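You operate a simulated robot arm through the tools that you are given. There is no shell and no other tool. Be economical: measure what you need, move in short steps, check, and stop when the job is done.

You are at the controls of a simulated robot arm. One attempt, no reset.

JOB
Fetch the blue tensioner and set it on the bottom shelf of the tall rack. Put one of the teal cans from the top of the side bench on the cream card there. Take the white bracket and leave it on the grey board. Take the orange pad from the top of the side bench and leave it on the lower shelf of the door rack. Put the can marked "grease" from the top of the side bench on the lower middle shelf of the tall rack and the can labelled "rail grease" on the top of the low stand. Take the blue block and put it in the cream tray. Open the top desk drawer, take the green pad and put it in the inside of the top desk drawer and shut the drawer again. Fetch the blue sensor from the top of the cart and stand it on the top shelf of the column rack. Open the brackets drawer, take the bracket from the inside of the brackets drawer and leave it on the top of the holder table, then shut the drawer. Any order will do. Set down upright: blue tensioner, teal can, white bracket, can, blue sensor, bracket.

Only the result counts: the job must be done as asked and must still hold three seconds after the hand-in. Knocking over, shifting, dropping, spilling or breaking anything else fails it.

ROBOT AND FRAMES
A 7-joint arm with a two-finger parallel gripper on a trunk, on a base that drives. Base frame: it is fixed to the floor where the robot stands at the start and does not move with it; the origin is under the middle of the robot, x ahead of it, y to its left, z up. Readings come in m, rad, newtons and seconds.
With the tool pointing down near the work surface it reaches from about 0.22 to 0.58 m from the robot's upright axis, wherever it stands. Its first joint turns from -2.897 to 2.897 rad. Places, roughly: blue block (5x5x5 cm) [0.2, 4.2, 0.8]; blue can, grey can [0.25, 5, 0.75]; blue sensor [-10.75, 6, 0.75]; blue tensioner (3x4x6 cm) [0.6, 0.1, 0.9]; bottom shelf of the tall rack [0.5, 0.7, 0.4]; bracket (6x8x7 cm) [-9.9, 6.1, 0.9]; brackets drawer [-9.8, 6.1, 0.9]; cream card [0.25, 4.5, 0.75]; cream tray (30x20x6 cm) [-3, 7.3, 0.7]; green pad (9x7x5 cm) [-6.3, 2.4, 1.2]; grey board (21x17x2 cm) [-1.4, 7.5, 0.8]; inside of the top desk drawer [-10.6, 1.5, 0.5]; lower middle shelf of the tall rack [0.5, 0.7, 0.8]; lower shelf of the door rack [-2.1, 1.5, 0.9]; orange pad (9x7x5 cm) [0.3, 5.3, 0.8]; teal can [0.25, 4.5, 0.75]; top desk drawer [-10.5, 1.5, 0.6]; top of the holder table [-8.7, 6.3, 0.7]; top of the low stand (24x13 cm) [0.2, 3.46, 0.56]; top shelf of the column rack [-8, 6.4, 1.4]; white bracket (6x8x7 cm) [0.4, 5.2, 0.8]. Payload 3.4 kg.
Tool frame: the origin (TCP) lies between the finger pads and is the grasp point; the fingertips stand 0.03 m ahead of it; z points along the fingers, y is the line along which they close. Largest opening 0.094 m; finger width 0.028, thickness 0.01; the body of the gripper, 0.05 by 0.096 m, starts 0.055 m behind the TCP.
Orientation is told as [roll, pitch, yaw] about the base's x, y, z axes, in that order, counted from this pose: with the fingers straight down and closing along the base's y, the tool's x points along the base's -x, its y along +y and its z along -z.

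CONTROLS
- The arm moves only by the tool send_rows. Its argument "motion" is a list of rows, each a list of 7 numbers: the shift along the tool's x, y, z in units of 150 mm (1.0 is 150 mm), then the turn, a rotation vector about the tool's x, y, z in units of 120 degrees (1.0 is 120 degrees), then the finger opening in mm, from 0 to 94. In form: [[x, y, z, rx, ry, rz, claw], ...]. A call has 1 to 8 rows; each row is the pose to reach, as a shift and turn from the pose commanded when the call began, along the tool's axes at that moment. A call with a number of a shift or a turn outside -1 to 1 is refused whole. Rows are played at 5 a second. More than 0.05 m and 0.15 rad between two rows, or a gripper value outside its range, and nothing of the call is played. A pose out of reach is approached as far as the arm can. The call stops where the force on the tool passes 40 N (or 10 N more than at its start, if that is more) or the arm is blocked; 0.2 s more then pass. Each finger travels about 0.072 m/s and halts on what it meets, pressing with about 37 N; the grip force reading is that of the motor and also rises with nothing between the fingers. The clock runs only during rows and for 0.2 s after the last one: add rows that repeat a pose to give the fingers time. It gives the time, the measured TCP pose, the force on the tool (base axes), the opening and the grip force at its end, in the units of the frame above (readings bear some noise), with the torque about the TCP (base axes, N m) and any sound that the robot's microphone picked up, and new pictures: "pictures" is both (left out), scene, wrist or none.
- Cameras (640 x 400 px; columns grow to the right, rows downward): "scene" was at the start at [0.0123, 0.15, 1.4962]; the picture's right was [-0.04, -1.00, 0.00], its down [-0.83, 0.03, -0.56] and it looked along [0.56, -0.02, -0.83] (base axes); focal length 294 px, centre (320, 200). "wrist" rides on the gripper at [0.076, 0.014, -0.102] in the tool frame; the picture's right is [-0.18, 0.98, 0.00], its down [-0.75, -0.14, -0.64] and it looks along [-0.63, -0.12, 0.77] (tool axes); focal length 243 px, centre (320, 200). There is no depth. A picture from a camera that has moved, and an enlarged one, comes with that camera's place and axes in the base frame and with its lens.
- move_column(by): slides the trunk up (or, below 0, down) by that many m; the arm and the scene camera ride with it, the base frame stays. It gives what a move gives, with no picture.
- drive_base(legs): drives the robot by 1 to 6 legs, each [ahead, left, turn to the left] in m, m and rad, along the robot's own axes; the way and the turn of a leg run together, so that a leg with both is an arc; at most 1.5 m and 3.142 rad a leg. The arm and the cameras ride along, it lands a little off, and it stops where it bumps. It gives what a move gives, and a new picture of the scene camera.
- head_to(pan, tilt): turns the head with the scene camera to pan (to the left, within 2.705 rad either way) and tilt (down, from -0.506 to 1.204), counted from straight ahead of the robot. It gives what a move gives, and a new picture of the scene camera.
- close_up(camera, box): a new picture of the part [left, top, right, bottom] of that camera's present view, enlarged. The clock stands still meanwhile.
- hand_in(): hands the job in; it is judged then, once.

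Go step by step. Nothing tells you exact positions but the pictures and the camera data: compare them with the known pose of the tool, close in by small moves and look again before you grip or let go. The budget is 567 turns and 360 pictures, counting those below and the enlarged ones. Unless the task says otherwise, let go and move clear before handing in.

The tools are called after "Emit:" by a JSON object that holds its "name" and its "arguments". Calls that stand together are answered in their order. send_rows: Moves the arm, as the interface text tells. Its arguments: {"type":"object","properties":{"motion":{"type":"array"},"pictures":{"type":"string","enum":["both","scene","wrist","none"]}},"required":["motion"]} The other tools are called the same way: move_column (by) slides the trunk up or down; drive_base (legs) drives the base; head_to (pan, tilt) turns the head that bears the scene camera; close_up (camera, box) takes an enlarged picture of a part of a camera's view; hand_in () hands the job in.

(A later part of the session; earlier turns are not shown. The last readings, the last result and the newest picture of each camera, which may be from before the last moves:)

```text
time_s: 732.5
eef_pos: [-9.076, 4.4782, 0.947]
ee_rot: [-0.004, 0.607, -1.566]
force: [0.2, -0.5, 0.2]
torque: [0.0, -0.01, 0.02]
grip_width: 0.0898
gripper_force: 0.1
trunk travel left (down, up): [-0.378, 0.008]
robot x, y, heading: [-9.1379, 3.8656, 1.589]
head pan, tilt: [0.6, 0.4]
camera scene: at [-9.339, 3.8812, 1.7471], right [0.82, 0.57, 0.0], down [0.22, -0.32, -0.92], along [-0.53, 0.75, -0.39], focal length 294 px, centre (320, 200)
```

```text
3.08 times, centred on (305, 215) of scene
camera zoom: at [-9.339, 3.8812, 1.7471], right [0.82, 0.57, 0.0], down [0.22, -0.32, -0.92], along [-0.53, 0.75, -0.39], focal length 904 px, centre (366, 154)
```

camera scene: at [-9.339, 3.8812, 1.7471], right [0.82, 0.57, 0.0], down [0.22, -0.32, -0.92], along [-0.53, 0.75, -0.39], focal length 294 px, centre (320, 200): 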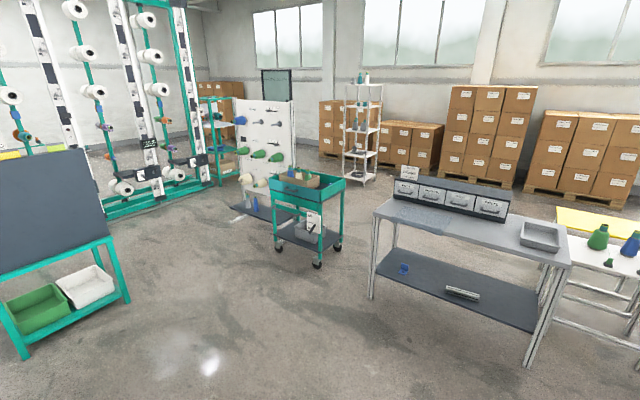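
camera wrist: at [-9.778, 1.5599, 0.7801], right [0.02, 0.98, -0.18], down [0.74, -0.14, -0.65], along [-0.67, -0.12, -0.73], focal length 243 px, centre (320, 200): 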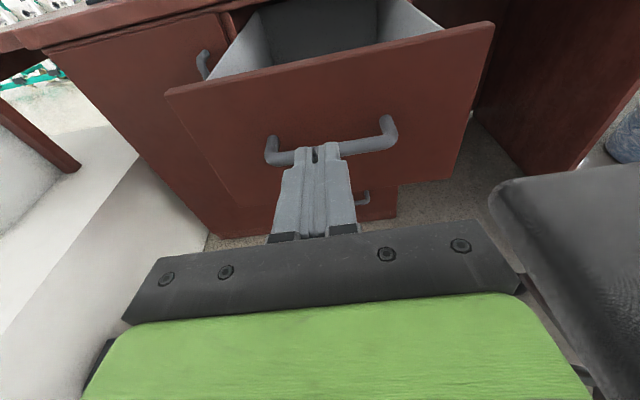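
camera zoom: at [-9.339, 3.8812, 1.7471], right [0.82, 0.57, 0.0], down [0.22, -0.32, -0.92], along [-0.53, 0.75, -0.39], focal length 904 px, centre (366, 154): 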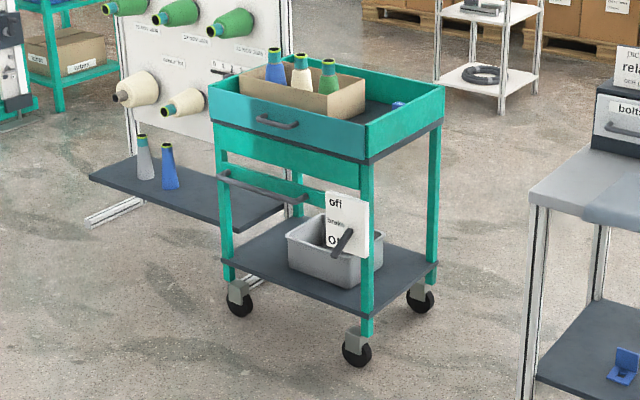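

Emit:
{"name": "drive_base", "arguments": {"legs": [[0, 0.7, -0.015], [1.15, 0, 0]]}}

Emit:
{"name": "send_rows", "arguments": {"motion": [[0, 0, 0, 0, 0.07, 0, 90], [0, 0, 0, 0, 0.14, 0, 90], [0, 0, 0, 0, 0.21, 0, 90], [0, 0, 0, 0, 0.28, 0, 90], [0, 0, 0, 0, 0.35, 0, 90], [0, 0, 0, 0, 0.42, 0, 60], [0, 0, 0, 0, 0.455, 0, 50]], "pictures": "none"}}

Emit:
{"name": "send_rows", "arguments": {"motion": [[0, 0, 0, 0, 0, -0.07, 50], [0, 0, 0, 0, 0, -0.14, 50], [0, 0, 0, 0, 0, -0.21, 50], [0, 0, 0, 0, 0, -0.28, 50], [0, 0, 0, 0, 0, -0.35, 50], [0, 0, 0, 0, 0, -0.42, 50], [0, 0, 0, 0, 0, -0.49, 50], [0, 0, 0, 0, 0, -0.56, 50]], "pictures": "none"}}

Emit:
{"name": "send_rows", "arguments": {"motion": [[0, 0, 0, 0, 0, -0.065, 50], [0, 0, 0, 0, 0, -0.13, 50], [0, 0, 0, 0, 0, -0.19, 50]], "pictures": "wrist"}}

Emit:
{"name": "head_to", "arguments": {"pan": 0.0, "tilt": 0.7}}

```text
time_s: 741.8
eef_pos: [-9.7388, 5.6381, 0.948]
ee_rot: [-0.002, 0.607, -1.601]
force: [0.0, 0.2, -0.8]
torque: [-0.01, -0.02, 0.0]
grip_width: 0.0898
gripper_force: 0.0
trunk travel left (down, up): [-0.378, 0.008]
robot x, y, heading: [-9.8181, 5.0279, 1.55]
head pan, tilt: [0.6, 0.4]
camera scene: at [-10.0208, 5.0503, 1.7471], right [0.84, 0.55, 0.0], down [0.21, -0.33, -0.92], along [-0.5, 0.77, -0.39], focal length 294 px, centre (320, 200)
```

scene: 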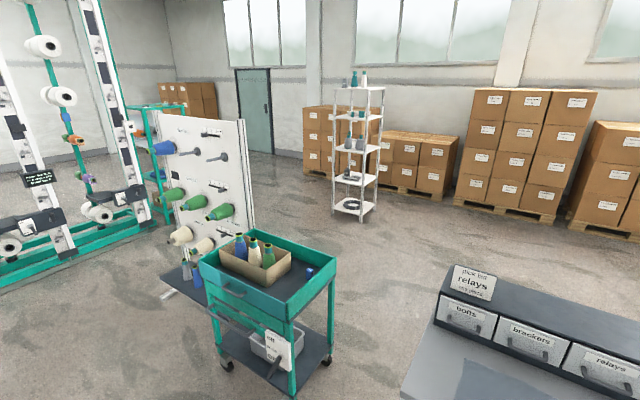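

```text
time_s: 743.4
eef_pos: [-9.738, 5.6379, 0.9472]
ee_rot: [-0.102, 1.562, -1.699]
force: [0.4, -0.3, -0.1]
torque: [-0.02, -0.03, 0.01]
grip_width: 0.0501
gripper_force: 0.0
trunk travel left (down, up): [-0.378, 0.008]
robot x, y, heading: [-9.8176, 5.0274, 1.553]
head pan, tilt: [0.6, 0.4]
```

```text
time_s: 745.2
eef_pos: [-9.7377, 5.6366, 0.9461]
ee_rot: [1.558, 0.398, -0.032]
force: [0.3, 1.0, -0.5]
torque: [0.01, 0.01, -0.02]
grip_width: 0.0501
gripper_force: 0.1
trunk travel left (down, up): [-0.378, 0.008]
robot x, y, heading: [-9.8168, 5.0247, 1.548]
head pan, tilt: [0.6, 0.4]
```

```text
time_s: 746.0
eef_pos: [-9.7368, 5.6387, 0.9468]
ee_rot: [1.561, 0.001, -0.027]
force: [0.2, -0.3, -0.5]
torque: [-0.04, -0.03, -0.02]
grip_width: 0.0501
gripper_force: 0.0
trunk travel left (down, up): [-0.378, 0.008]
robot x, y, heading: [-9.8176, 5.0267, 1.547]
head pan, tilt: [0.6, 0.4]
camera wrist: at [-9.8164, 5.5368, 0.9628], right [0.18, 0.01, 0.98], down [0.74, -0.66, -0.13], along [0.65, 0.75, -0.13], focal length 243 px, centre (320, 200)
```

wrist: 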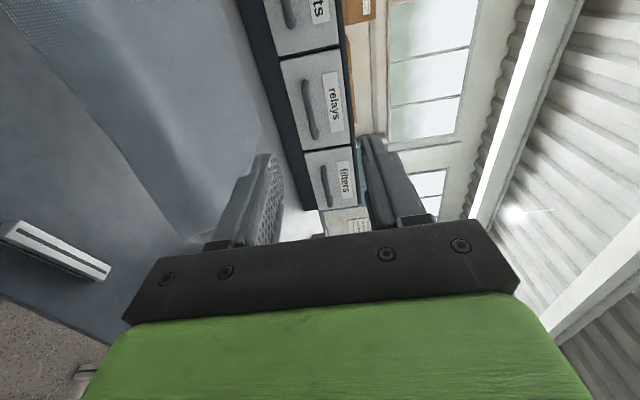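

```text
time_s: 747.0
eef_pos: [-9.7386, 5.6377, 0.9466]
ee_rot: [1.56, 0.003, -0.027]
force: [0.7, 0.6, -0.3]
torque: [0.0, 0.0, -0.04]
grip_width: 0.0501
gripper_force: 0.1
trunk travel left (down, up): [-0.378, 0.008]
robot x, y, heading: [-9.8169, 5.0278, 1.551]
head pan, tilt: [0.0, 0.7]
camera scene: at [-9.9684, 5.0573, 1.7203], right [1.0, -0.02, 0.0], down [-0.01, -0.64, -0.77], along [0.02, 0.76, -0.64], focal length 294 px, centre (320, 200)
```

scene: 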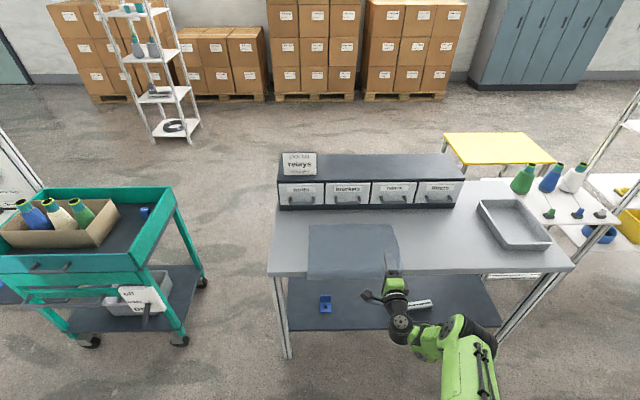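

Emit:
{"name": "drive_base", "arguments": {"legs": [[0.15, 0.09, 0.02]]}}

Emit:
{"name": "send_rows", "arguments": {"motion": [[0, -0.25, 0, 0, 0, 0, 50], [0, -0.48, 0, 0, 0, 0, 50]], "pictures": "both"}}

```text
time_s: 748.5
eef_pos: [-9.8366, 5.7929, 0.9468]
ee_rot: [1.56, 0.0, -0.004]
force: [0.4, -0.3, -1.0]
torque: [0.03, -0.02, -0.01]
grip_width: 0.0501
gripper_force: 0.0
trunk travel left (down, up): [-0.378, 0.008]
robot x, y, heading: [-9.9057, 5.1835, 1.568]
head pan, tilt: [0.0, 0.7]
camera scene: at [-10.0554, 5.208, 1.7202], right [1.0, 0.0, 0.0], down [0.0, -0.64, -0.76], along [0.0, 0.76, -0.64], focal length 294 px, centre (320, 200)
```

scene: 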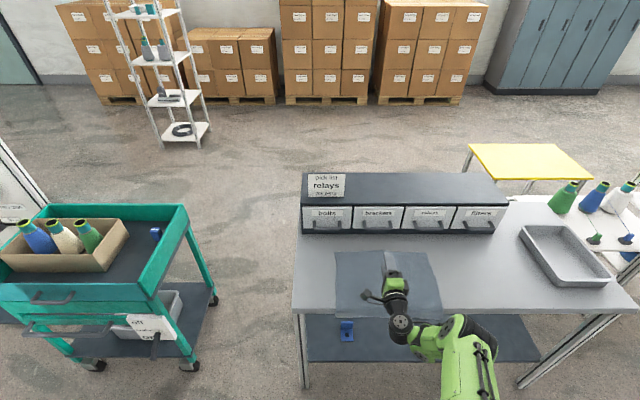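

```text
time_s: 749.1
eef_pos: [-9.8394, 5.7915, 0.8745]
ee_rot: [1.56, 0.0, -0.005]
force: [1.0, -0.4, -0.2]
torque: [0.03, 0.02, 0.01]
grip_width: 0.0499
gripper_force: 0.1
trunk travel left (down, up): [-0.378, 0.008]
robot x, y, heading: [-9.9047, 5.1839, 1.57]
head pan, tilt: [0.0, 0.7]
camera scene: at [-10.0562, 5.2079, 1.7201], right [1.0, 0.0, 0.0], down [0.0, -0.64, -0.76], along [0.0, 0.76, -0.64], focal length 294 px, centre (320, 200)
camera wrist: at [-9.9155, 5.6889, 0.8894], right [0.18, 0.01, 0.98], down [0.75, -0.65, -0.13], along [0.64, 0.76, -0.13], focal length 243 px, centre (320, 200)
```

scene: 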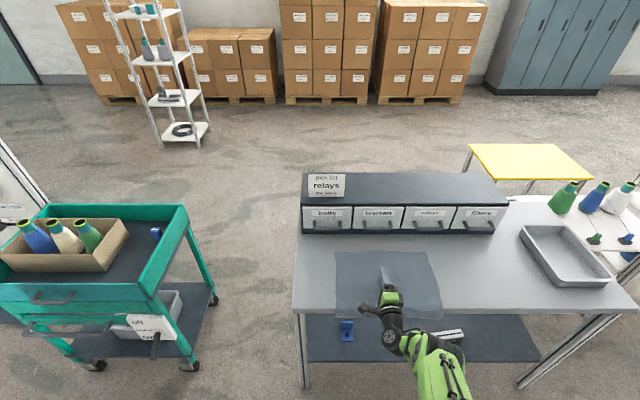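
wrist: 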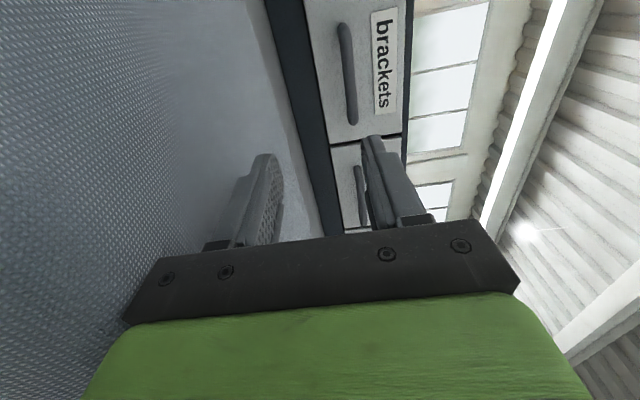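

Emit:
{"name": "send_rows", "arguments": {"motion": [[-0.09, 0.2, 0, 0, 0, 0, 50]], "pictures": "none"}}

Emit:
{"name": "drive_base", "arguments": {"legs": [[0.15, 0, 0]]}}

Emit:
{"name": "close_up", "arguments": {"camera": "wrist", "box": [0, 0, 640, 400]}}

```text
time_s: 749.5
eef_pos: [-9.8246, 5.7907, 0.9032]
ee_rot: [1.56, 0.004, -0.004]
force: [0.2, -0.8, 0.2]
torque: [0.02, 0.0, 0.01]
grip_width: 0.0498
gripper_force: 0.1
trunk travel left (down, up): [-0.378, 0.008]
robot x, y, heading: [-9.902, 5.1811, 1.566]
head pan, tilt: [0.0, 0.7]
```

```text
time_s: 750.9
eef_pos: [-9.825, 5.9431, 0.9029]
ee_rot: [1.559, 0.005, -0.004]
force: [0.0, -0.1, 0.4]
torque: [0.01, -0.04, 0.02]
grip_width: 0.0501
gripper_force: 0.0
trunk travel left (down, up): [-0.378, 0.008]
robot x, y, heading: [-9.9061, 5.3323, 1.568]
head pan, tilt: [0.0, 0.7]
camera scene: at [-10.0544, 5.3587, 1.7202], right [1.0, 0.0, 0.0], down [0.0, -0.65, -0.76], along [0.0, 0.76, -0.65], focal length 294 px, centre (320, 200)
```

scene: 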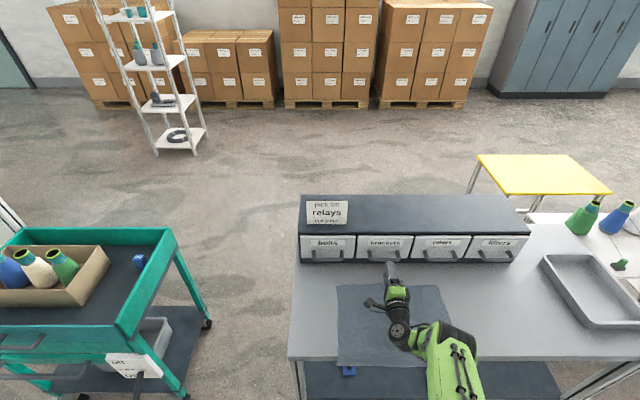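

```text
1.00 times, centred on (320, 200) of wrist (not enlarged: the box is as wide or as high as the picture)
camera zoom: at [-9.9001, 5.8395, 0.9189], right [0.19, 0.01, 0.98], down [0.75, -0.65, -0.14], along [0.64, 0.76, -0.13], focal length 243 px, centre (320, 200)
```

zoom: 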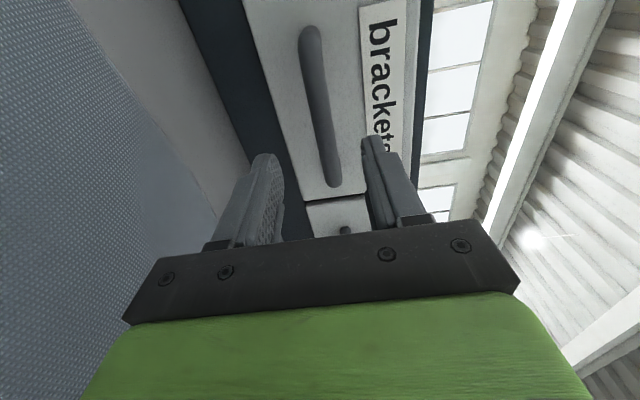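

Emit:
{"name": "drive_base", "arguments": {"legs": [[0.09, 0, 0]]}}

Emit:
{"name": "close_up", "arguments": {"camera": "wrist", "box": [0, 0, 640, 400]}}

```text
time_s: 752.0
eef_pos: [-9.8242, 6.0063, 0.8965]
ee_rot: [1.545, 0.007, -0.007]
force: [0.0, 0.2, -0.3]
torque: [0.0, -0.01, 0.03]
grip_width: 0.0502
gripper_force: 0.1
trunk travel left (down, up): [-0.378, 0.008]
robot x, y, heading: [-9.9001, 5.4012, 1.575]
head pan, tilt: [0.0, 0.7]
stopped in leg 1: the force on the tool passed its limit at 134 N (the readings are from after the stop); the commanded pose is now the measured one
camera scene: at [-10.0547, 5.4272, 1.7202], right [1.0, 0.0, 0.0], down [0.0, -0.64, -0.77], along [0.0, 0.77, -0.64], focal length 294 px, centre (320, 200)
```

scene: 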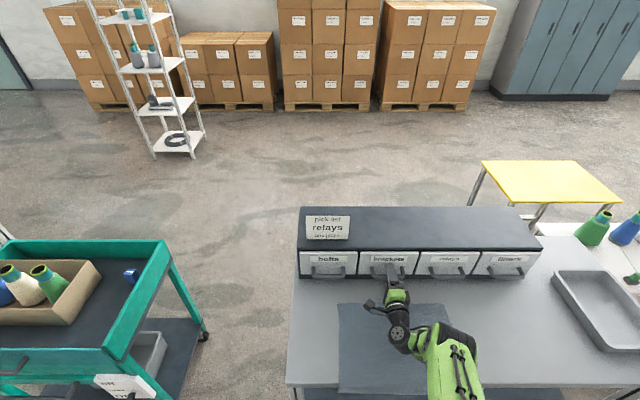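

```text
1.00 times, centred on (320, 200) of wrist (not enlarged: the box is as wide or as high as the picture)
camera zoom: at [-9.901, 5.9044, 0.9148], right [0.19, 0.02, 0.98], down [0.75, -0.65, -0.13], along [0.64, 0.76, -0.14], focal length 243 px, centre (320, 200)
```

zoom: 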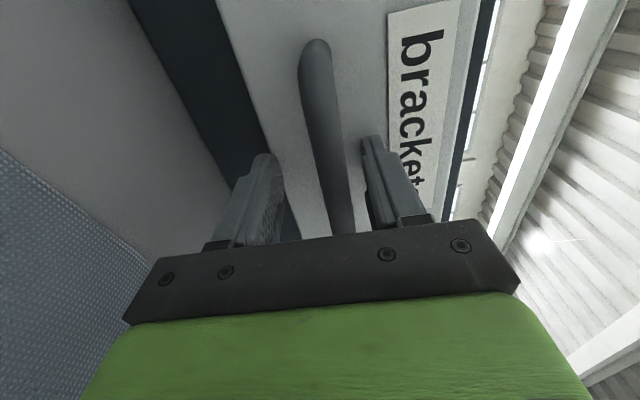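

Emit:
{"name": "send_rows", "arguments": {"motion": [[0, 0.03, -0.04, 0, 0, 0, 30], [0, 0.03, -0.04, 0, 0, 0, 10], [0, 0.03, -0.04, 0, 0, 0, 2], [0, 0.03, -0.04, 0, 0, 0, 2]], "pictures": "wrist"}}

```text
time_s: 753.0
eef_pos: [-9.8251, 5.9997, 0.9062]
ee_rot: [1.558, 0.008, -0.008]
force: [-1.8, 0.9, 27.4]
torque: [0.0, -0.39, 0.34]
grip_width: 0.0181
gripper_force: 44.7
trunk travel left (down, up): [-0.378, 0.008]
robot x, y, heading: [-9.9024, 5.3986, 1.569]
head pan, tilt: [0.0, 0.7]
camera wrist: at [-9.9009, 5.8976, 0.9225], right [0.19, 0.01, 0.98], down [0.75, -0.65, -0.14], along [0.64, 0.76, -0.13], focal length 243 px, centre (320, 200)
```

wrist: 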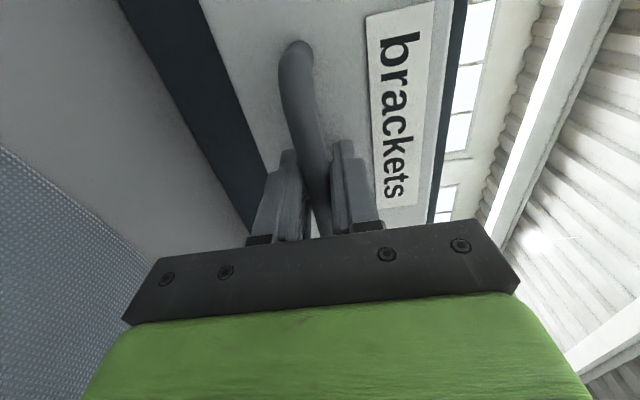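

Emit:
{"name": "send_rows", "arguments": {"motion": [[0, 0.035, 0, 0, 0, 0, 2], [0, 0.035, 0, 0, 0, 0, 2]], "pictures": "none"}}

Emit:
{"name": "drive_base", "arguments": {"legs": [[-0.1, 0, 0]]}}

Emit:
{"name": "close_up", "arguments": {"camera": "scene", "box": [280, 170, 560, 370]}}

```text
time_s: 753.6
eef_pos: [-9.8245, 5.999, 0.9071]
ee_rot: [1.545, 0.006, -0.007]
force: [-1.4, 0.8, 7.0]
torque: [0.03, -0.39, -0.99]
grip_width: 0.0181
gripper_force: 45.1
trunk travel left (down, up): [-0.378, 0.008]
robot x, y, heading: [-9.905, 5.4029, 1.569]
head pan, tilt: [0.0, 0.7]
```

```text
time_s: 754.7
eef_pos: [-9.8247, 5.8986, 0.9054]
ee_rot: [1.544, 0.007, -0.006]
force: [-1.4, 0.2, -10.6]
torque: [0.09, -0.36, -0.1]
grip_width: 0.0183
gripper_force: 44.6
trunk travel left (down, up): [-0.378, 0.008]
robot x, y, heading: [-9.9096, 5.3009, 1.577]
head pan, tilt: [0.0, 0.7]
camera scene: at [-10.0541, 5.3258, 1.7203], right [1.0, 0.0, 0.0], down [0.0, -0.64, -0.77], along [0.0, 0.77, -0.64], focal length 294 px, centre (320, 200)
```

scene: 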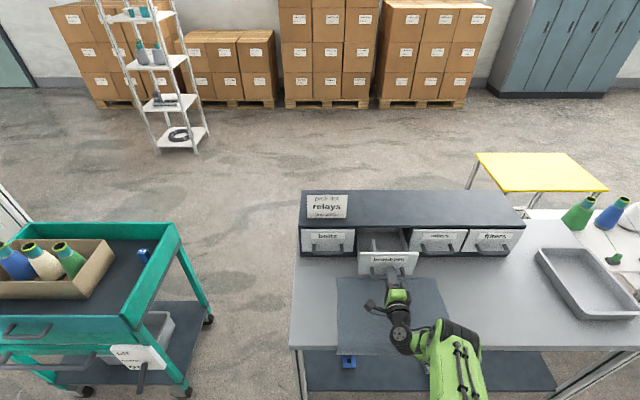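

```text
2.00 times, centred on (420, 270) of scene
camera zoom: at [-10.0541, 5.3258, 1.7203], right [1.0, 0.0, 0.0], down [0.0, -0.64, -0.77], along [0.0, 0.77, -0.64], focal length 588 px, centre (120, 60)
```

zoom: 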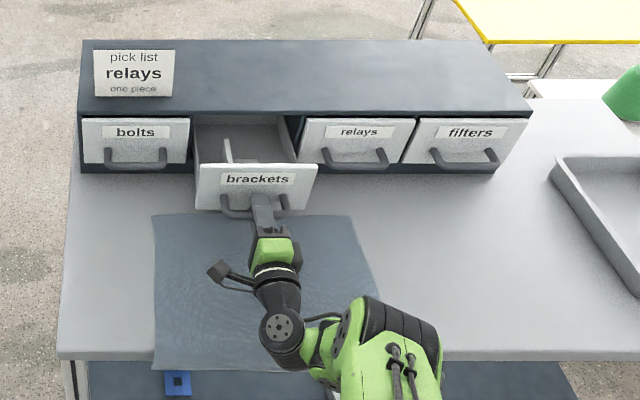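

Emit:
{"name": "drive_base", "arguments": {"legs": [[-0.07, 0, 0]]}}

Emit:
{"name": "close_up", "arguments": {"camera": "scene", "box": [300, 190, 460, 310]}}

```text
time_s: 755.8
eef_pos: [-9.8246, 5.8277, 0.9064]
ee_rot: [1.543, 0.005, -0.007]
force: [-1.0, 0.3, 2.9]
torque: [-0.01, -0.36, 0.55]
grip_width: 0.0176
gripper_force: 44.9
trunk travel left (down, up): [-0.378, 0.008]
robot x, y, heading: [-9.9039, 5.2281, 1.571]
head pan, tilt: [0.0, 0.7]
camera scene: at [-10.0546, 5.255, 1.7203], right [1.0, 0.0, 0.0], down [0.0, -0.64, -0.77], along [0.0, 0.77, -0.64], focal length 294 px, centre (320, 200)
```

scene: 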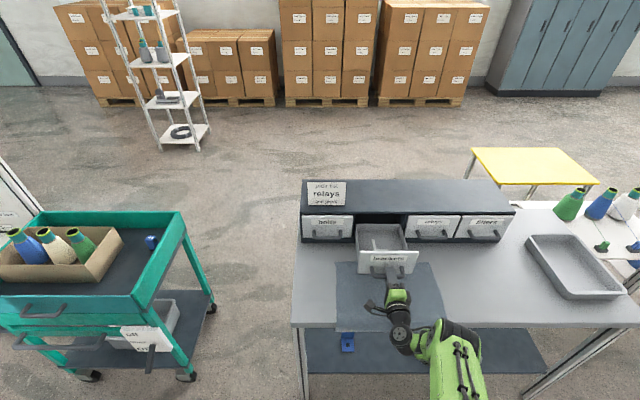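

```text
3.33 times, centred on (380, 250) of scene
camera zoom: at [-10.0546, 5.255, 1.7203], right [1.0, 0.0, 0.0], down [0.0, -0.64, -0.77], along [0.0, 0.77, -0.64], focal length 979 px, centre (120, 33)
```

zoom: 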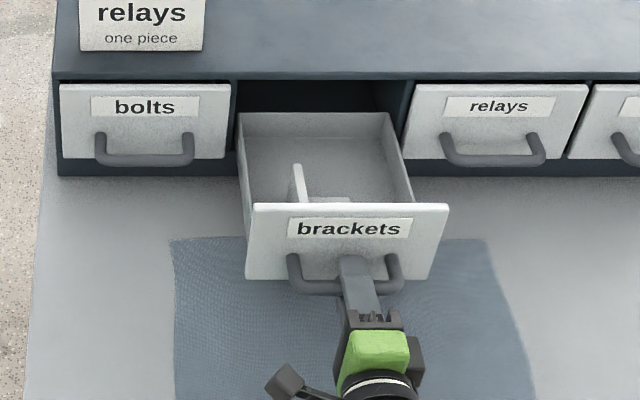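

Emit:
{"name": "send_rows", "arguments": {"motion": [[0, 0, 0, 0, 0, 0, 20], [0, 0, 0, 0, 0, 0, 45], [0, 0, 0, 0, 0, 0, 50], [0, 0, -0.2, 0, 0, 0, 50], [0, 0, -0.45, 0, 0, 0, 50], [0, 0, -0.7, 0, 0, 0, 50]], "pictures": "none"}}

Emit:
{"name": "send_rows", "arguments": {"motion": [[0, 0.1, -0.05, 0, 0, 0.07, 90], [0, 0.2, -0.1, 0, 0, 0.14, 90], [0, 0.3, -0.15, 0, 0, 0.21, 90], [0, 0.4, -0.15, 0, 0, 0.28, 90], [0, 0.5, -0.15, 0, 0, 0.35, 90], [0, 0.6, -0.15, 0, 0, 0.42, 90], [0, 0.7, -0.15, 0, 0, 0.49, 90], [0, 0.8, -0.15, 0, 0, 0.56, 90]], "pictures": "none"}}

Emit:
{"name": "send_rows", "arguments": {"motion": [[0, 0, 0, 0, 0, 0.065, 90], [0, 0, 0, 0, 0, 0.13, 90], [0, 0, 0, 0, 0, 0.19, 90]], "pictures": "none"}}

Emit:
{"name": "send_rows", "arguments": {"motion": [[0, 0, 0, 0, -0.07, 0, 90], [0, 0, 0, 0, -0.14, 0, 90], [0, 0, 0, 0, -0.21, 0, 90], [0, 0, 0, 0, -0.28, 0, 90], [0, 0, 0, 0, -0.35, 0, 90], [0, 0, 0, 0, -0.42, 0, 90], [0, 0, 0, 0, -0.455, 0, 90]], "pictures": "both"}}

```text
time_s: 757.1
eef_pos: [-9.8154, 5.7303, 0.9195]
ee_rot: [1.544, 0.01, -0.001]
force: [-0.1, 1.1, -0.3]
torque: [-0.01, -0.01, -0.03]
grip_width: 0.0499
gripper_force: 0.0
out of reach, approached as far as the arm can: row 6
trunk travel left (down, up): [-0.378, 0.008]
robot x, y, heading: [-9.9067, 5.2271, 1.574]
head pan, tilt: [0.0, 0.7]
```

```text
time_s: 759.0
eef_pos: [-9.8179, 5.7129, 1.0377]
ee_rot: [1.503, 1.182, -0.069]
force: [-0.7, 0.2, -0.6]
torque: [-0.01, -0.01, 0.01]
grip_width: 0.0898
gripper_force: 0.1
trunk travel left (down, up): [-0.378, 0.008]
robot x, y, heading: [-9.9032, 5.2296, 1.569]
head pan, tilt: [0.0, 0.7]
```

```text
time_s: 759.8
eef_pos: [-9.8162, 5.7127, 1.0384]
ee_rot: [-0.328, 1.544, -1.904]
force: [0.1, 0.8, -0.2]
torque: [-0.01, -0.02, 0.03]
grip_width: 0.0899
gripper_force: 0.0
trunk travel left (down, up): [-0.378, 0.008]
robot x, y, heading: [-9.905, 5.226, 1.573]
head pan, tilt: [0.0, 0.7]
```

```text
time_s: 761.4
eef_pos: [-9.8174, 5.7132, 1.0385]
ee_rot: [-0.006, 0.589, -1.582]
force: [-0.3, -0.2, -0.3]
torque: [0.02, -0.02, 0.02]
grip_width: 0.09
gripper_force: 0.1
trunk travel left (down, up): [-0.378, 0.008]
robot x, y, heading: [-9.9035, 5.2296, 1.567]
head pan, tilt: [0.0, 0.7]
camera scene: at [-10.0542, 5.2556, 1.7203], right [1.0, 0.0, 0.0], down [0.0, -0.64, -0.76], along [0.0, 0.76, -0.64], focal length 294 px, centre (320, 200)
camera wrist: at [-9.8011, 5.7178, 1.1663], right [0.98, -0.16, -0.11], down [-0.15, -0.98, 0.11], along [-0.12, -0.1, -0.99], focal length 243 px, centre (320, 200)
```

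scene: 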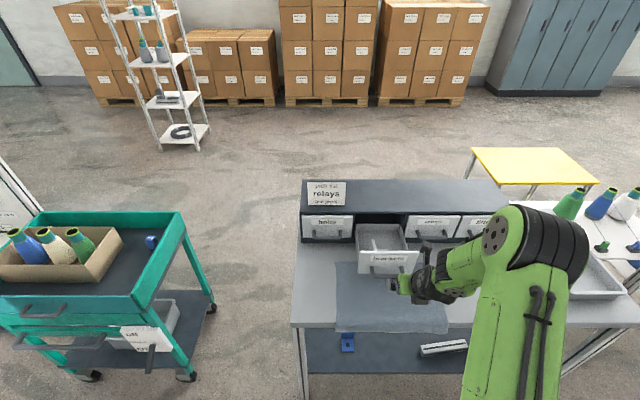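
wrist: 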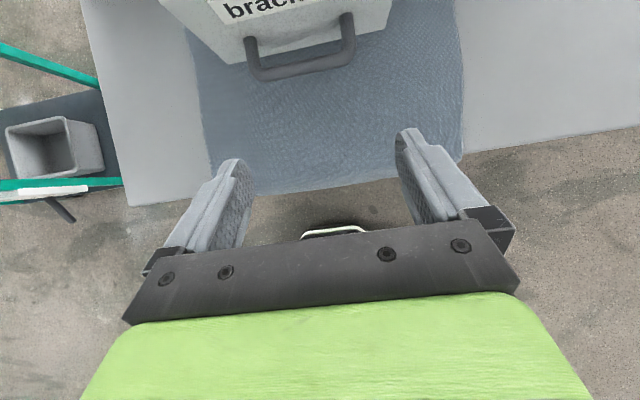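

Now over the table edge; I move forward and higher to look down into the drawer.

Emit:
{"name": "drive_base", "arguments": {"legs": [[0.15, 0, 0]]}}

Emit:
{"name": "close_up", "arguments": {"camera": "wrist", "box": [0, 0, 640, 400]}}

```text
time_s: 762.7
eef_pos: [-9.8175, 5.8626, 1.0383]
ee_rot: [-0.009, 0.591, -1.579]
force: [-0.6, -0.4, 0.3]
torque: [-0.01, -0.02, -0.02]
grip_width: 0.0901
gripper_force: 0.0
trunk travel left (down, up): [-0.378, 0.008]
robot x, y, heading: [-9.9026, 5.3814, 1.572]
head pan, tilt: [0.0, 0.7]
camera scene: at [-10.0544, 5.4056, 1.7203], right [1.0, 0.0, 0.0], down [0.0, -0.64, -0.76], along [0.0, 0.76, -0.64], focal length 294 px, centre (320, 200)
```

scene: 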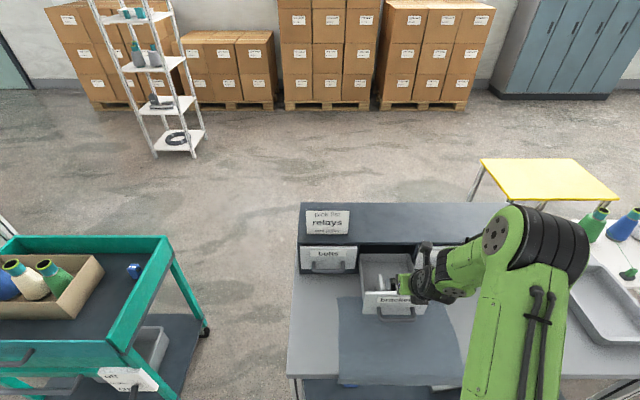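

```text
1.00 times, centred on (320, 200) of wrist (not enlarged: the box is as wide or as high as the picture)
camera zoom: at [-9.8017, 5.8675, 1.166], right [0.98, -0.16, -0.11], down [-0.15, -0.98, 0.11], along [-0.13, -0.1, -0.99], focal length 243 px, centre (320, 200)
```

zoom: 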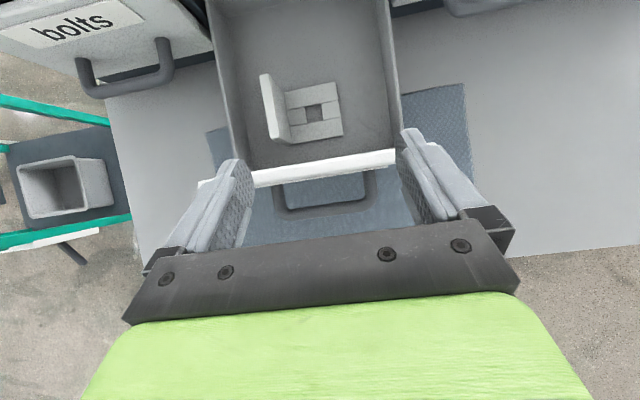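

Emit:
{"name": "send_rows", "arguments": {"motion": [[0.062, -0.217, 0.0, 0, 0, 0, 60], [0.062, -0.217, 0.15, 0, 0, 0, 30], [0.062, -0.217, 0.3, 0, 0, 0, 30], [0.062, -0.217, 0.4, 0, 0, 0, 30]], "pictures": "wrist"}}

```text
time_s: 763.7
eef_pos: [-9.8515, 5.9013, 0.9933]
ee_rot: [-0.008, 0.591, -1.579]
force: [0.7, -0.6, 0.0]
torque: [-0.01, 0.0, -0.02]
grip_width: 0.0298
gripper_force: 0.0
trunk travel left (down, up): [-0.378, 0.008]
robot x, y, heading: [-9.901, 5.3772, 1.571]
head pan, tilt: [0.0, 0.7]
camera wrist: at [-9.8351, 5.9088, 1.1216], right [0.98, -0.16, -0.11], down [-0.15, -0.98, 0.11], along [-0.13, -0.1, -0.99], focal length 243 px, centre (320, 200)
```

wrist: 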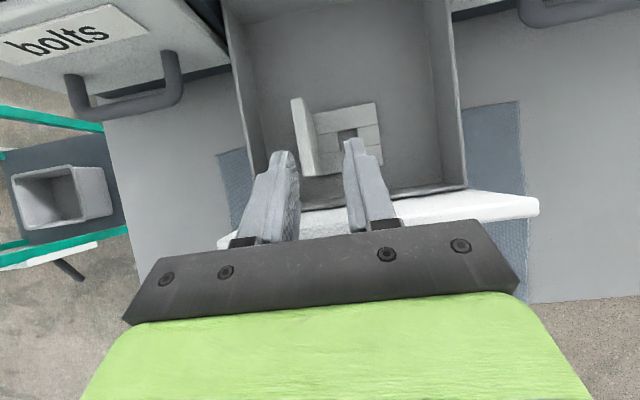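

Emit:
{"name": "send_rows", "arguments": {"motion": [[0.02, -0.037, 0.0, 0, 0, 0, 25], [0.02, -0.037, 0.12, 0, 0, 0, 25], [0.02, -0.037, 0.23, 0, 0, 0, 25]], "pictures": "wrist"}}

```text
time_s: 764.5
eef_pos: [-9.8556, 5.9238, 0.9689]
ee_rot: [-0.007, 0.597, -1.581]
force: [0.2, 0.2, 8.1]
torque: [0.04, 0.08, -0.03]
grip_width: 0.0251
gripper_force: 0.1
trunk travel left (down, up): [-0.378, 0.008]
robot x, y, heading: [-9.9044, 5.376, 1.567]
head pan, tilt: [0.0, 0.7]
camera wrist: at [-9.8403, 5.9298, 1.0964], right [0.98, -0.16, -0.11], down [-0.15, -0.98, 0.11], along [-0.12, -0.09, -0.99], focal length 243 px, centre (320, 200)
```

wrist: 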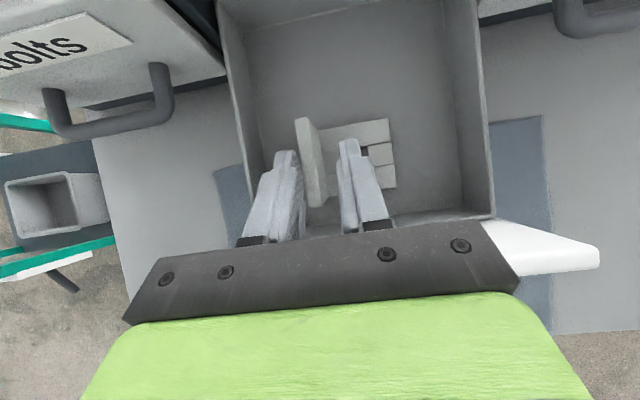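

Emit:
{"name": "send_rows", "arguments": {"motion": [[0.01, 0, -0.02, 0, 0, 0, 12], [0.01, 0, -0.02, 0, 0, 0, 2], [0.01, 0, -0.02, 0, 0, 0, 2]], "pictures": "wrist"}}

```text
time_s: 765.3
eef_pos: [-9.8553, 5.9229, 0.9697]
ee_rot: [-0.008, 0.592, -1.579]
force: [-0.3, -0.4, -0.3]
torque: [0.01, -0.01, -0.01]
grip_width: 0.0021
gripper_force: 0.1
trunk travel left (down, up): [-0.378, 0.008]
robot x, y, heading: [-9.904, 5.3795, 1.571]
head pan, tilt: [0.0, 0.7]
camera wrist: at [-9.8405, 5.9296, 1.0983], right [0.98, -0.16, -0.11], down [-0.15, -0.98, 0.11], along [-0.13, -0.1, -0.99], focal length 243 px, centre (320, 200)
```

wrist: 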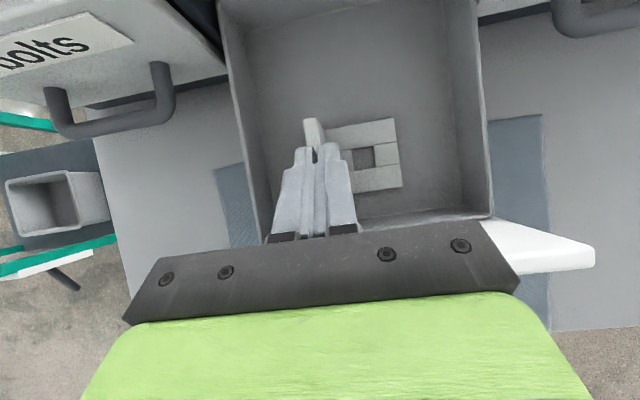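

Emit:
{"name": "send_rows", "arguments": {"motion": [[0.1, 0, -0.14, 0, 0, 0, 10], [0.2, 0, -0.3, 0, -0.06, 0, 25], [0.2, 0, -0.3, 0, -0.12, 0, 25], [0.2, 0, -0.3, 0, -0.186, 0, 25]], "pictures": "wrist"}}

```text
time_s: 766.3
eef_pos: [-9.8558, 5.9254, 1.0261]
ee_rot: [-0.006, 0.202, -1.576]
force: [0.1, -0.4, 0.0]
torque: [-0.01, 0.0, 0.02]
grip_width: 0.025
gripper_force: 0.0
trunk travel left (down, up): [-0.378, 0.008]
robot x, y, heading: [-9.9014, 5.3792, 1.569]
head pan, tilt: [0.0, 0.7]
camera wrist: at [-9.8403, 5.978, 1.1412], right [0.98, -0.18, -0.04], down [-0.14, -0.87, 0.48], along [-0.13, -0.46, -0.88], focal length 243 px, centre (320, 200)
```

wrist: 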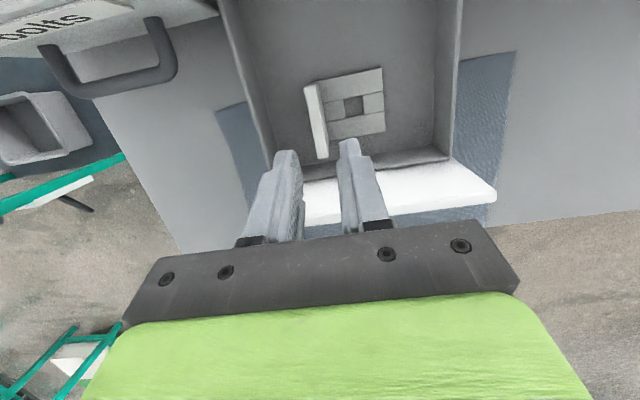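

Emit:
{"name": "send_rows", "arguments": {"motion": [[-0.04, -0.055, 0.15, 0, 0, 0, 26], [-0.06, -0.055, 0.35, 0, 0, 0, 26], [-0.07, -0.055, 0.5, 0, 0, 0, 26]], "pictures": "wrist"}}

```text
time_s: 767.1
eef_pos: [-9.8624, 5.9295, 0.9486]
ee_rot: [-0.007, 0.203, -1.577]
force: [0.2, -0.6, -0.3]
torque: [-0.03, 0.0, -0.02]
grip_width: 0.0261
gripper_force: 0.3
trunk travel left (down, up): [-0.378, 0.008]
robot x, y, heading: [-9.9063, 5.3783, 1.573]
head pan, tilt: [0.0, 0.7]
camera wrist: at [-9.8474, 5.9827, 1.0648], right [0.98, -0.19, -0.04], down [-0.14, -0.87, 0.48], along [-0.13, -0.46, -0.88], focal length 243 px, centre (320, 200)
```

wrist: 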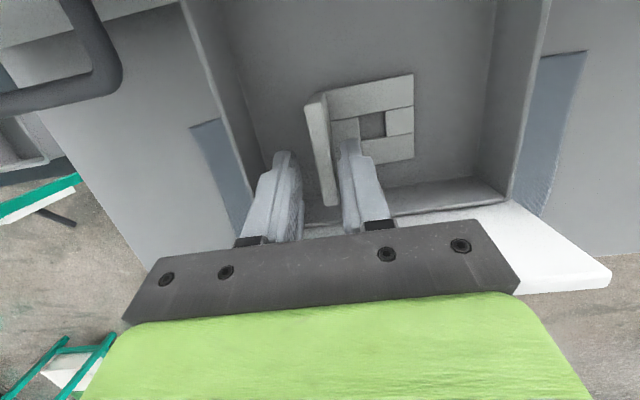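

Emit:
{"name": "send_rows", "arguments": {"motion": [[-0.005, 0, 0.12, 0, 0, 0, 26], [-0.01, 0, 0.24, 0, 0, 0, 26]], "pictures": "none"}}

Emit:
{"name": "send_rows", "arguments": {"motion": [[0, 0, 0, 0, 0, 0, 12], [0, 0, 0, 0, 0, 0, 2], [0, 0, 0, 0, 0, 0, 2]], "pictures": "wrist"}}

```text
time_s: 767.7
eef_pos: [-9.8644, 5.9395, 0.9309]
ee_rot: [-0.004, 0.222, -1.577]
force: [-0.7, 0.0, 11.0]
torque: [-0.68, -0.26, -0.06]
grip_width: 0.0258
gripper_force: 0.0
trunk travel left (down, up): [-0.378, 0.008]
robot x, y, heading: [-9.9046, 5.3766, 1.567]
head pan, tilt: [0.0, 0.7]
stopped in row 2: the force on the tool passed its limit at 57 N (the readings are from after the stop); the commanded pose is now the measured one
```

```text
time_s: 768.5
eef_pos: [-9.8636, 5.9381, 0.9303]
ee_rot: [-0.007, 0.222, -1.578]
force: [-0.9, 1.1, 15.8]
torque: [-0.54, -0.2, -0.02]
grip_width: 0.0138
gripper_force: 37.2
trunk travel left (down, up): [-0.378, 0.008]
robot x, y, heading: [-9.9041, 5.3812, 1.567]
head pan, tilt: [0.0, 0.7]
camera wrist: at [-9.8481, 5.9895, 1.0475], right [0.98, -0.19, -0.05], down [-0.14, -0.88, 0.46], along [-0.13, -0.45, -0.89], focal length 243 px, centre (320, 200)
```

wrist: 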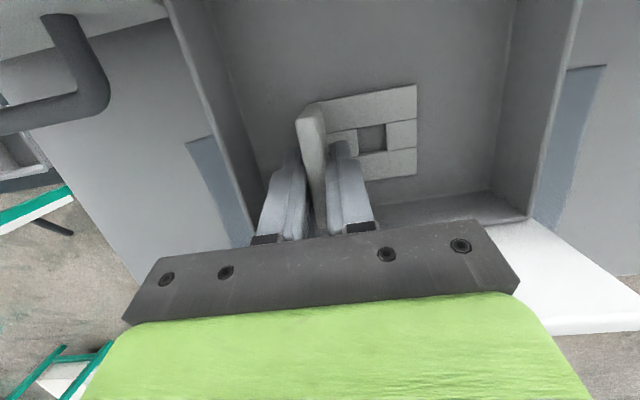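

Emit:
{"name": "send_rows", "arguments": {"motion": [[0.02, 0, -0.1, 0, -0.004, 0, 2], [0.05, 0, -0.25, 0, -0.008, 0, 2], [0.1, 0, -0.5, 0, -0.01, 0, 2], [0.15, 0, -0.75, 0, -0.01, 0, 2], [0.18, 0, -0.95, 0, -0.01, 0, 2]], "pictures": "wrist"}}

```text
time_s: 769.7
eef_pos: [-9.8633, 5.9355, 1.074]
ee_rot: [-0.007, 0.198, -1.577]
force: [1.3, 0.1, -1.5]
torque: [-0.01, 0.02, -0.01]
grip_width: 0.0138
gripper_force: 36.5
trunk travel left (down, up): [-0.378, 0.008]
robot x, y, heading: [-9.9021, 5.3802, 1.569]
head pan, tilt: [0.0, 0.7]
camera wrist: at [-9.8475, 5.9888, 1.1898], right [0.98, -0.19, -0.04], down [-0.14, -0.86, 0.48], along [-0.13, -0.47, -0.87], focal length 243 px, centre (320, 200)
```

wrist: 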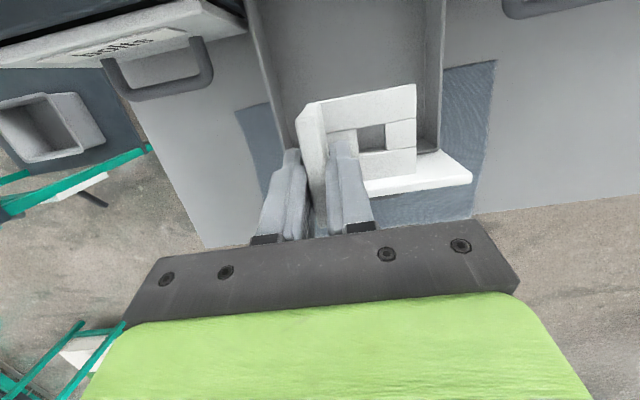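

Emit:
{"name": "drive_base", "arguments": {"legs": [[-0.35, 0, 0], [0, -1.15, 0]]}}

Emit:
{"name": "close_up", "arguments": {"camera": "scene", "box": [240, 120, 540, 320]}}

```text
time_s: 777.6
eef_pos: [-8.6787, 5.5817, 1.0733]
ee_rot: [-0.006, 0.195, -1.578]
force: [0.6, -0.2, -1.4]
torque: [0.01, 0.02, 0.04]
grip_width: 0.0138
gripper_force: 37.0
trunk travel left (down, up): [-0.378, 0.008]
robot x, y, heading: [-8.7159, 5.0249, 1.572]
head pan, tilt: [0.0, 0.7]
camera scene: at [-8.8682, 5.0518, 1.7203], right [1.0, 0.0, 0.0], down [0.0, -0.64, -0.76], along [0.0, 0.76, -0.64], focal length 294 px, centre (320, 200)
```

scene: 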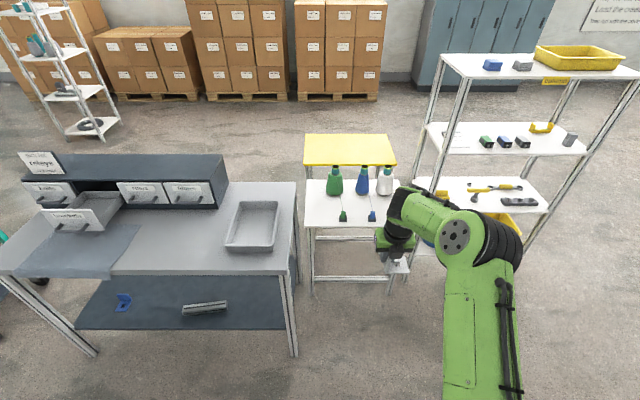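

```text
2.00 times, centred on (390, 220) of scene
camera zoom: at [-8.8682, 5.0518, 1.7203], right [1.0, 0.0, 0.0], down [0.0, -0.64, -0.76], along [0.0, 0.76, -0.64], focal length 588 px, centre (180, 160)
```

zoom: 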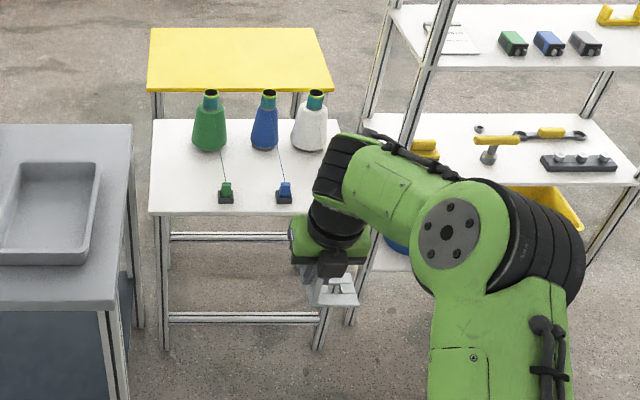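

Emit:
{"name": "drive_base", "arguments": {"legs": [[0.53, 0.0, 0]]}}

Emit:
{"name": "send_rows", "arguments": {"motion": [[0, -0.25, 0, 0, 0, 0, 2], [0, -0.5, 0, 0, 0, 0, 2], [0, -0.75, 0, 0, 0, 0, 2], [0, -1.0, 0, 0, 0, 0, 2]], "pictures": "none"}}

Emit:
{"name": "send_rows", "arguments": {"motion": [[0.1, -0.2, 0.05, 0, 0.006, 0, 2], [0.2, -0.43, 0.1, 0, 0.011, 0, 2]], "pictures": "both"}}

```text
time_s: 780.7
eef_pos: [-8.6641, 6.1222, 1.0741]
ee_rot: [-0.005, 0.197, -1.597]
force: [-0.5, 0.4, -0.9]
torque: [-0.01, 0.01, -0.01]
grip_width: 0.0139
gripper_force: 37.2
trunk travel left (down, up): [-0.378, 0.008]
robot x, y, heading: [-8.7112, 5.5623, 1.552]
head pan, tilt: [0.0, 0.7]
camera scene: at [-8.8634, 5.596, 1.7203], right [1.0, -0.02, 0.0], down [-0.01, -0.64, -0.76], along [0.01, 0.76, -0.64], focal length 294 px, centre (320, 200)
```

scene: 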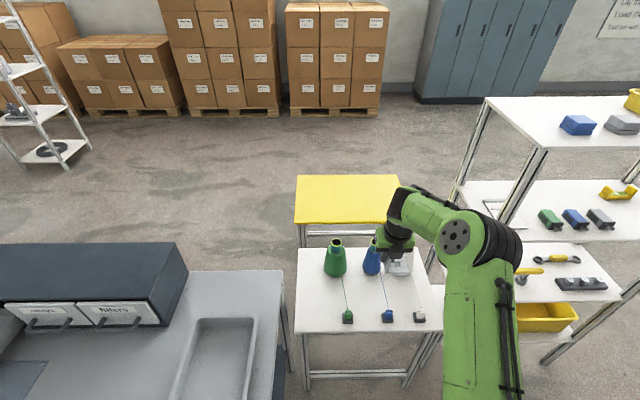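

```text
time_s: 781.7
eef_pos: [-8.8146, 6.1273, 1.073]
ee_rot: [-0.004, 0.197, -1.596]
force: [-0.2, -0.7, -2.2]
torque: [0.01, 0.01, -0.03]
grip_width: 0.014
gripper_force: 37.2
trunk travel left (down, up): [-0.378, 0.008]
robot x, y, heading: [-8.7129, 5.5635, 1.559]
head pan, tilt: [0.0, 0.7]
```

```text
time_s: 782.3
eef_pos: [-8.8806, 6.1609, 1.0664]
ee_rot: [-0.003, 0.219, -1.594]
force: [-0.2, -0.2, -1.7]
torque: [-0.06, -0.01, -0.01]
grip_width: 0.0136
gripper_force: 37.0
trunk travel left (down, up): [-0.378, 0.008]
robot x, y, heading: [-8.7144, 5.5703, 1.556]
head pan, tilt: [0.0, 0.7]
camera scene: at [-8.8661, 5.5961, 1.72], right [1.0, -0.02, 0.0], down [-0.01, -0.64, -0.76], along [0.01, 0.76, -0.64], focal length 294 px, centre (320, 200)
camera wrist: at [-8.8634, 6.2129, 1.1835], right [0.98, -0.2, -0.04], down [-0.16, -0.87, 0.46], along [-0.13, -0.45, -0.89], focal length 243 px, centre (320, 200)
```

scene: 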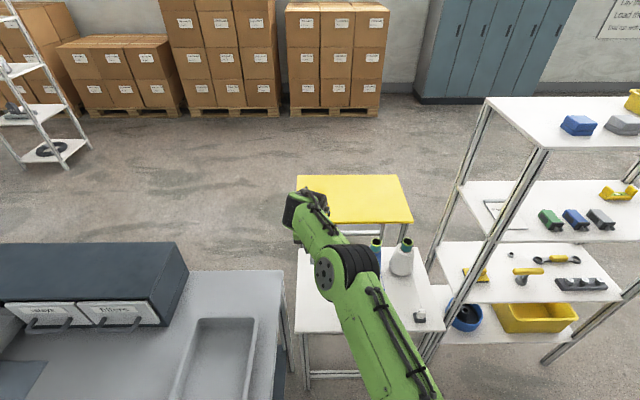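
wrist: 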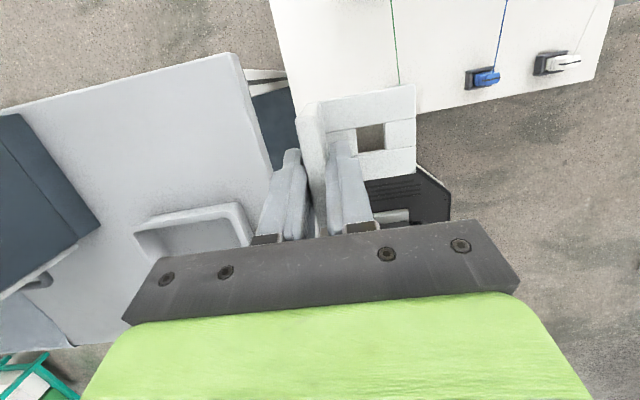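

Emit:
{"name": "drive_base", "arguments": {"legs": [[0.05, 0.0, 0.014]]}}

Emit:
{"name": "send_rows", "arguments": {"motion": [[0, -0.05, 0, 0, 0, 0, 2], [0, -0.1, 0, 0, 0, 0, 2]], "pictures": "none"}}

Emit:
{"name": "move_column", "arguments": {"by": -0.2}}

Emit:
{"name": "close_up", "arguments": {"camera": "wrist", "box": [0, 0, 640, 400]}}

```text
time_s: 783.2
eef_pos: [-8.885, 6.212, 1.0663]
ee_rot: [-0.005, 0.219, -1.581]
force: [0.1, 0.5, -2.1]
torque: [-0.05, 0.02, 0.0]
grip_width: 0.0137
gripper_force: 36.6
trunk travel left (down, up): [-0.378, 0.008]
robot x, y, heading: [-8.7102, 5.6183, 1.563]
head pan, tilt: [0.0, 0.7]
camera scene: at [-8.8637, 5.6464, 1.7202], right [1.0, 0.0, 0.0], down [0.0, -0.65, -0.76], along [0.0, 0.76, -0.65], focal length 294 px, centre (320, 200)
```

scene: 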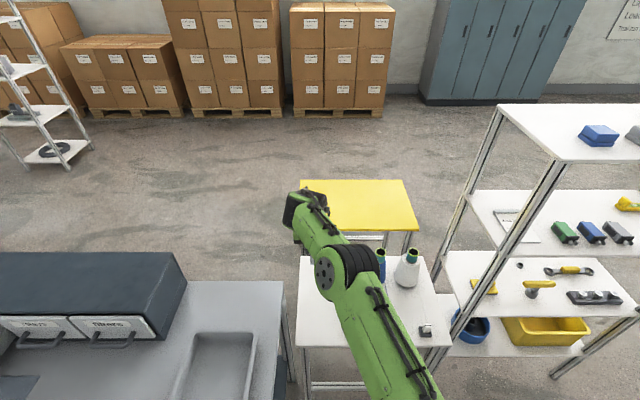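

```text
time_s: 783.8
eef_pos: [-8.9026, 6.2105, 1.066]
ee_rot: [-0.006, 0.218, -1.581]
force: [-0.4, -0.1, -2.1]
torque: [-0.02, 0.02, 0.01]
grip_width: 0.014
gripper_force: 36.5
trunk travel left (down, up): [-0.378, 0.008]
robot x, y, heading: [-8.7149, 5.6194, 1.567]
head pan, tilt: [0.0, 0.7]
```

```text
time_s: 786.0
eef_pos: [-8.901, 6.2099, 0.868]
ee_rot: [-0.007, 0.221, -1.581]
force: [0.0, 0.0, -2.5]
torque: [-0.02, -0.01, 0.01]
grip_width: 0.014
gripper_force: 36.9
trunk travel left (down, up): [-0.178, 0.208]
robot x, y, heading: [-8.7132, 5.6182, 1.568]
head pan, tilt: [0.0, 0.7]
```

```text
1.00 times, centred on (320, 200) of wrist (not enlarged: the box is as wide or as high as the picture)
camera zoom: at [-8.8851, 6.2622, 0.985], right [0.98, -0.19, -0.05], down [-0.15, -0.87, 0.46], along [-0.13, -0.45, -0.89], focal length 243 px, centre (320, 200)
```

zoom: 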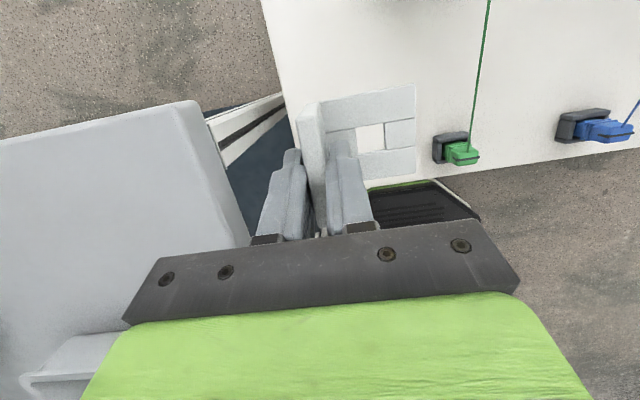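

Emit:
{"name": "send_rows", "arguments": {"motion": [[-0.03, 0, 0.13, 0, 0, 0, 2], [-0.06, 0, 0.27, 0, 0, 0, 2], [-0.09, 0, 0.4, 0, 0, 0, 2]], "pictures": "none"}}

Emit:
{"name": "send_rows", "arguments": {"motion": [[-0.006, 0, 0.026, 0, 0, 0, 2], [-0.012, 0, 0.052, 0, 0, 0, 2]], "pictures": "none"}}

Emit:
{"name": "send_rows", "arguments": {"motion": [[-0.006, 0, 0.026, 0, 0, 0, 2]], "pictures": "none"}}

```text
time_s: 786.8
eef_pos: [-8.9018, 6.2119, 0.8059]
ee_rot: [-0.008, 0.221, -1.583]
force: [-0.2, -0.7, -1.5]
torque: [-0.03, 0.04, -0.02]
grip_width: 0.0138
gripper_force: 37.4
trunk travel left (down, up): [-0.178, 0.208]
robot x, y, heading: [-8.7092, 5.6173, 1.567]
head pan, tilt: [0.0, 0.7]
```

```text
time_s: 787.4
eef_pos: [-8.9018, 6.2108, 0.7988]
ee_rot: [-0.007, 0.22, -1.581]
force: [-0.4, 0.4, -1.6]
torque: [-0.05, 0.04, -0.01]
grip_width: 0.0141
gripper_force: 37.3
trunk travel left (down, up): [-0.178, 0.208]
robot x, y, heading: [-8.7105, 5.6149, 1.566]
head pan, tilt: [0.0, 0.7]
```

```text
time_s: 787.8
eef_pos: [-8.9016, 6.2095, 0.7948]
ee_rot: [-0.007, 0.218, -1.582]
force: [0.3, -0.1, -1.0]
torque: [-0.02, 0.03, -0.02]
grip_width: 0.0142
gripper_force: 37.4
trunk travel left (down, up): [-0.178, 0.208]
robot x, y, heading: [-8.7144, 5.6177, 1.566]
head pan, tilt: [0.0, 0.7]
```

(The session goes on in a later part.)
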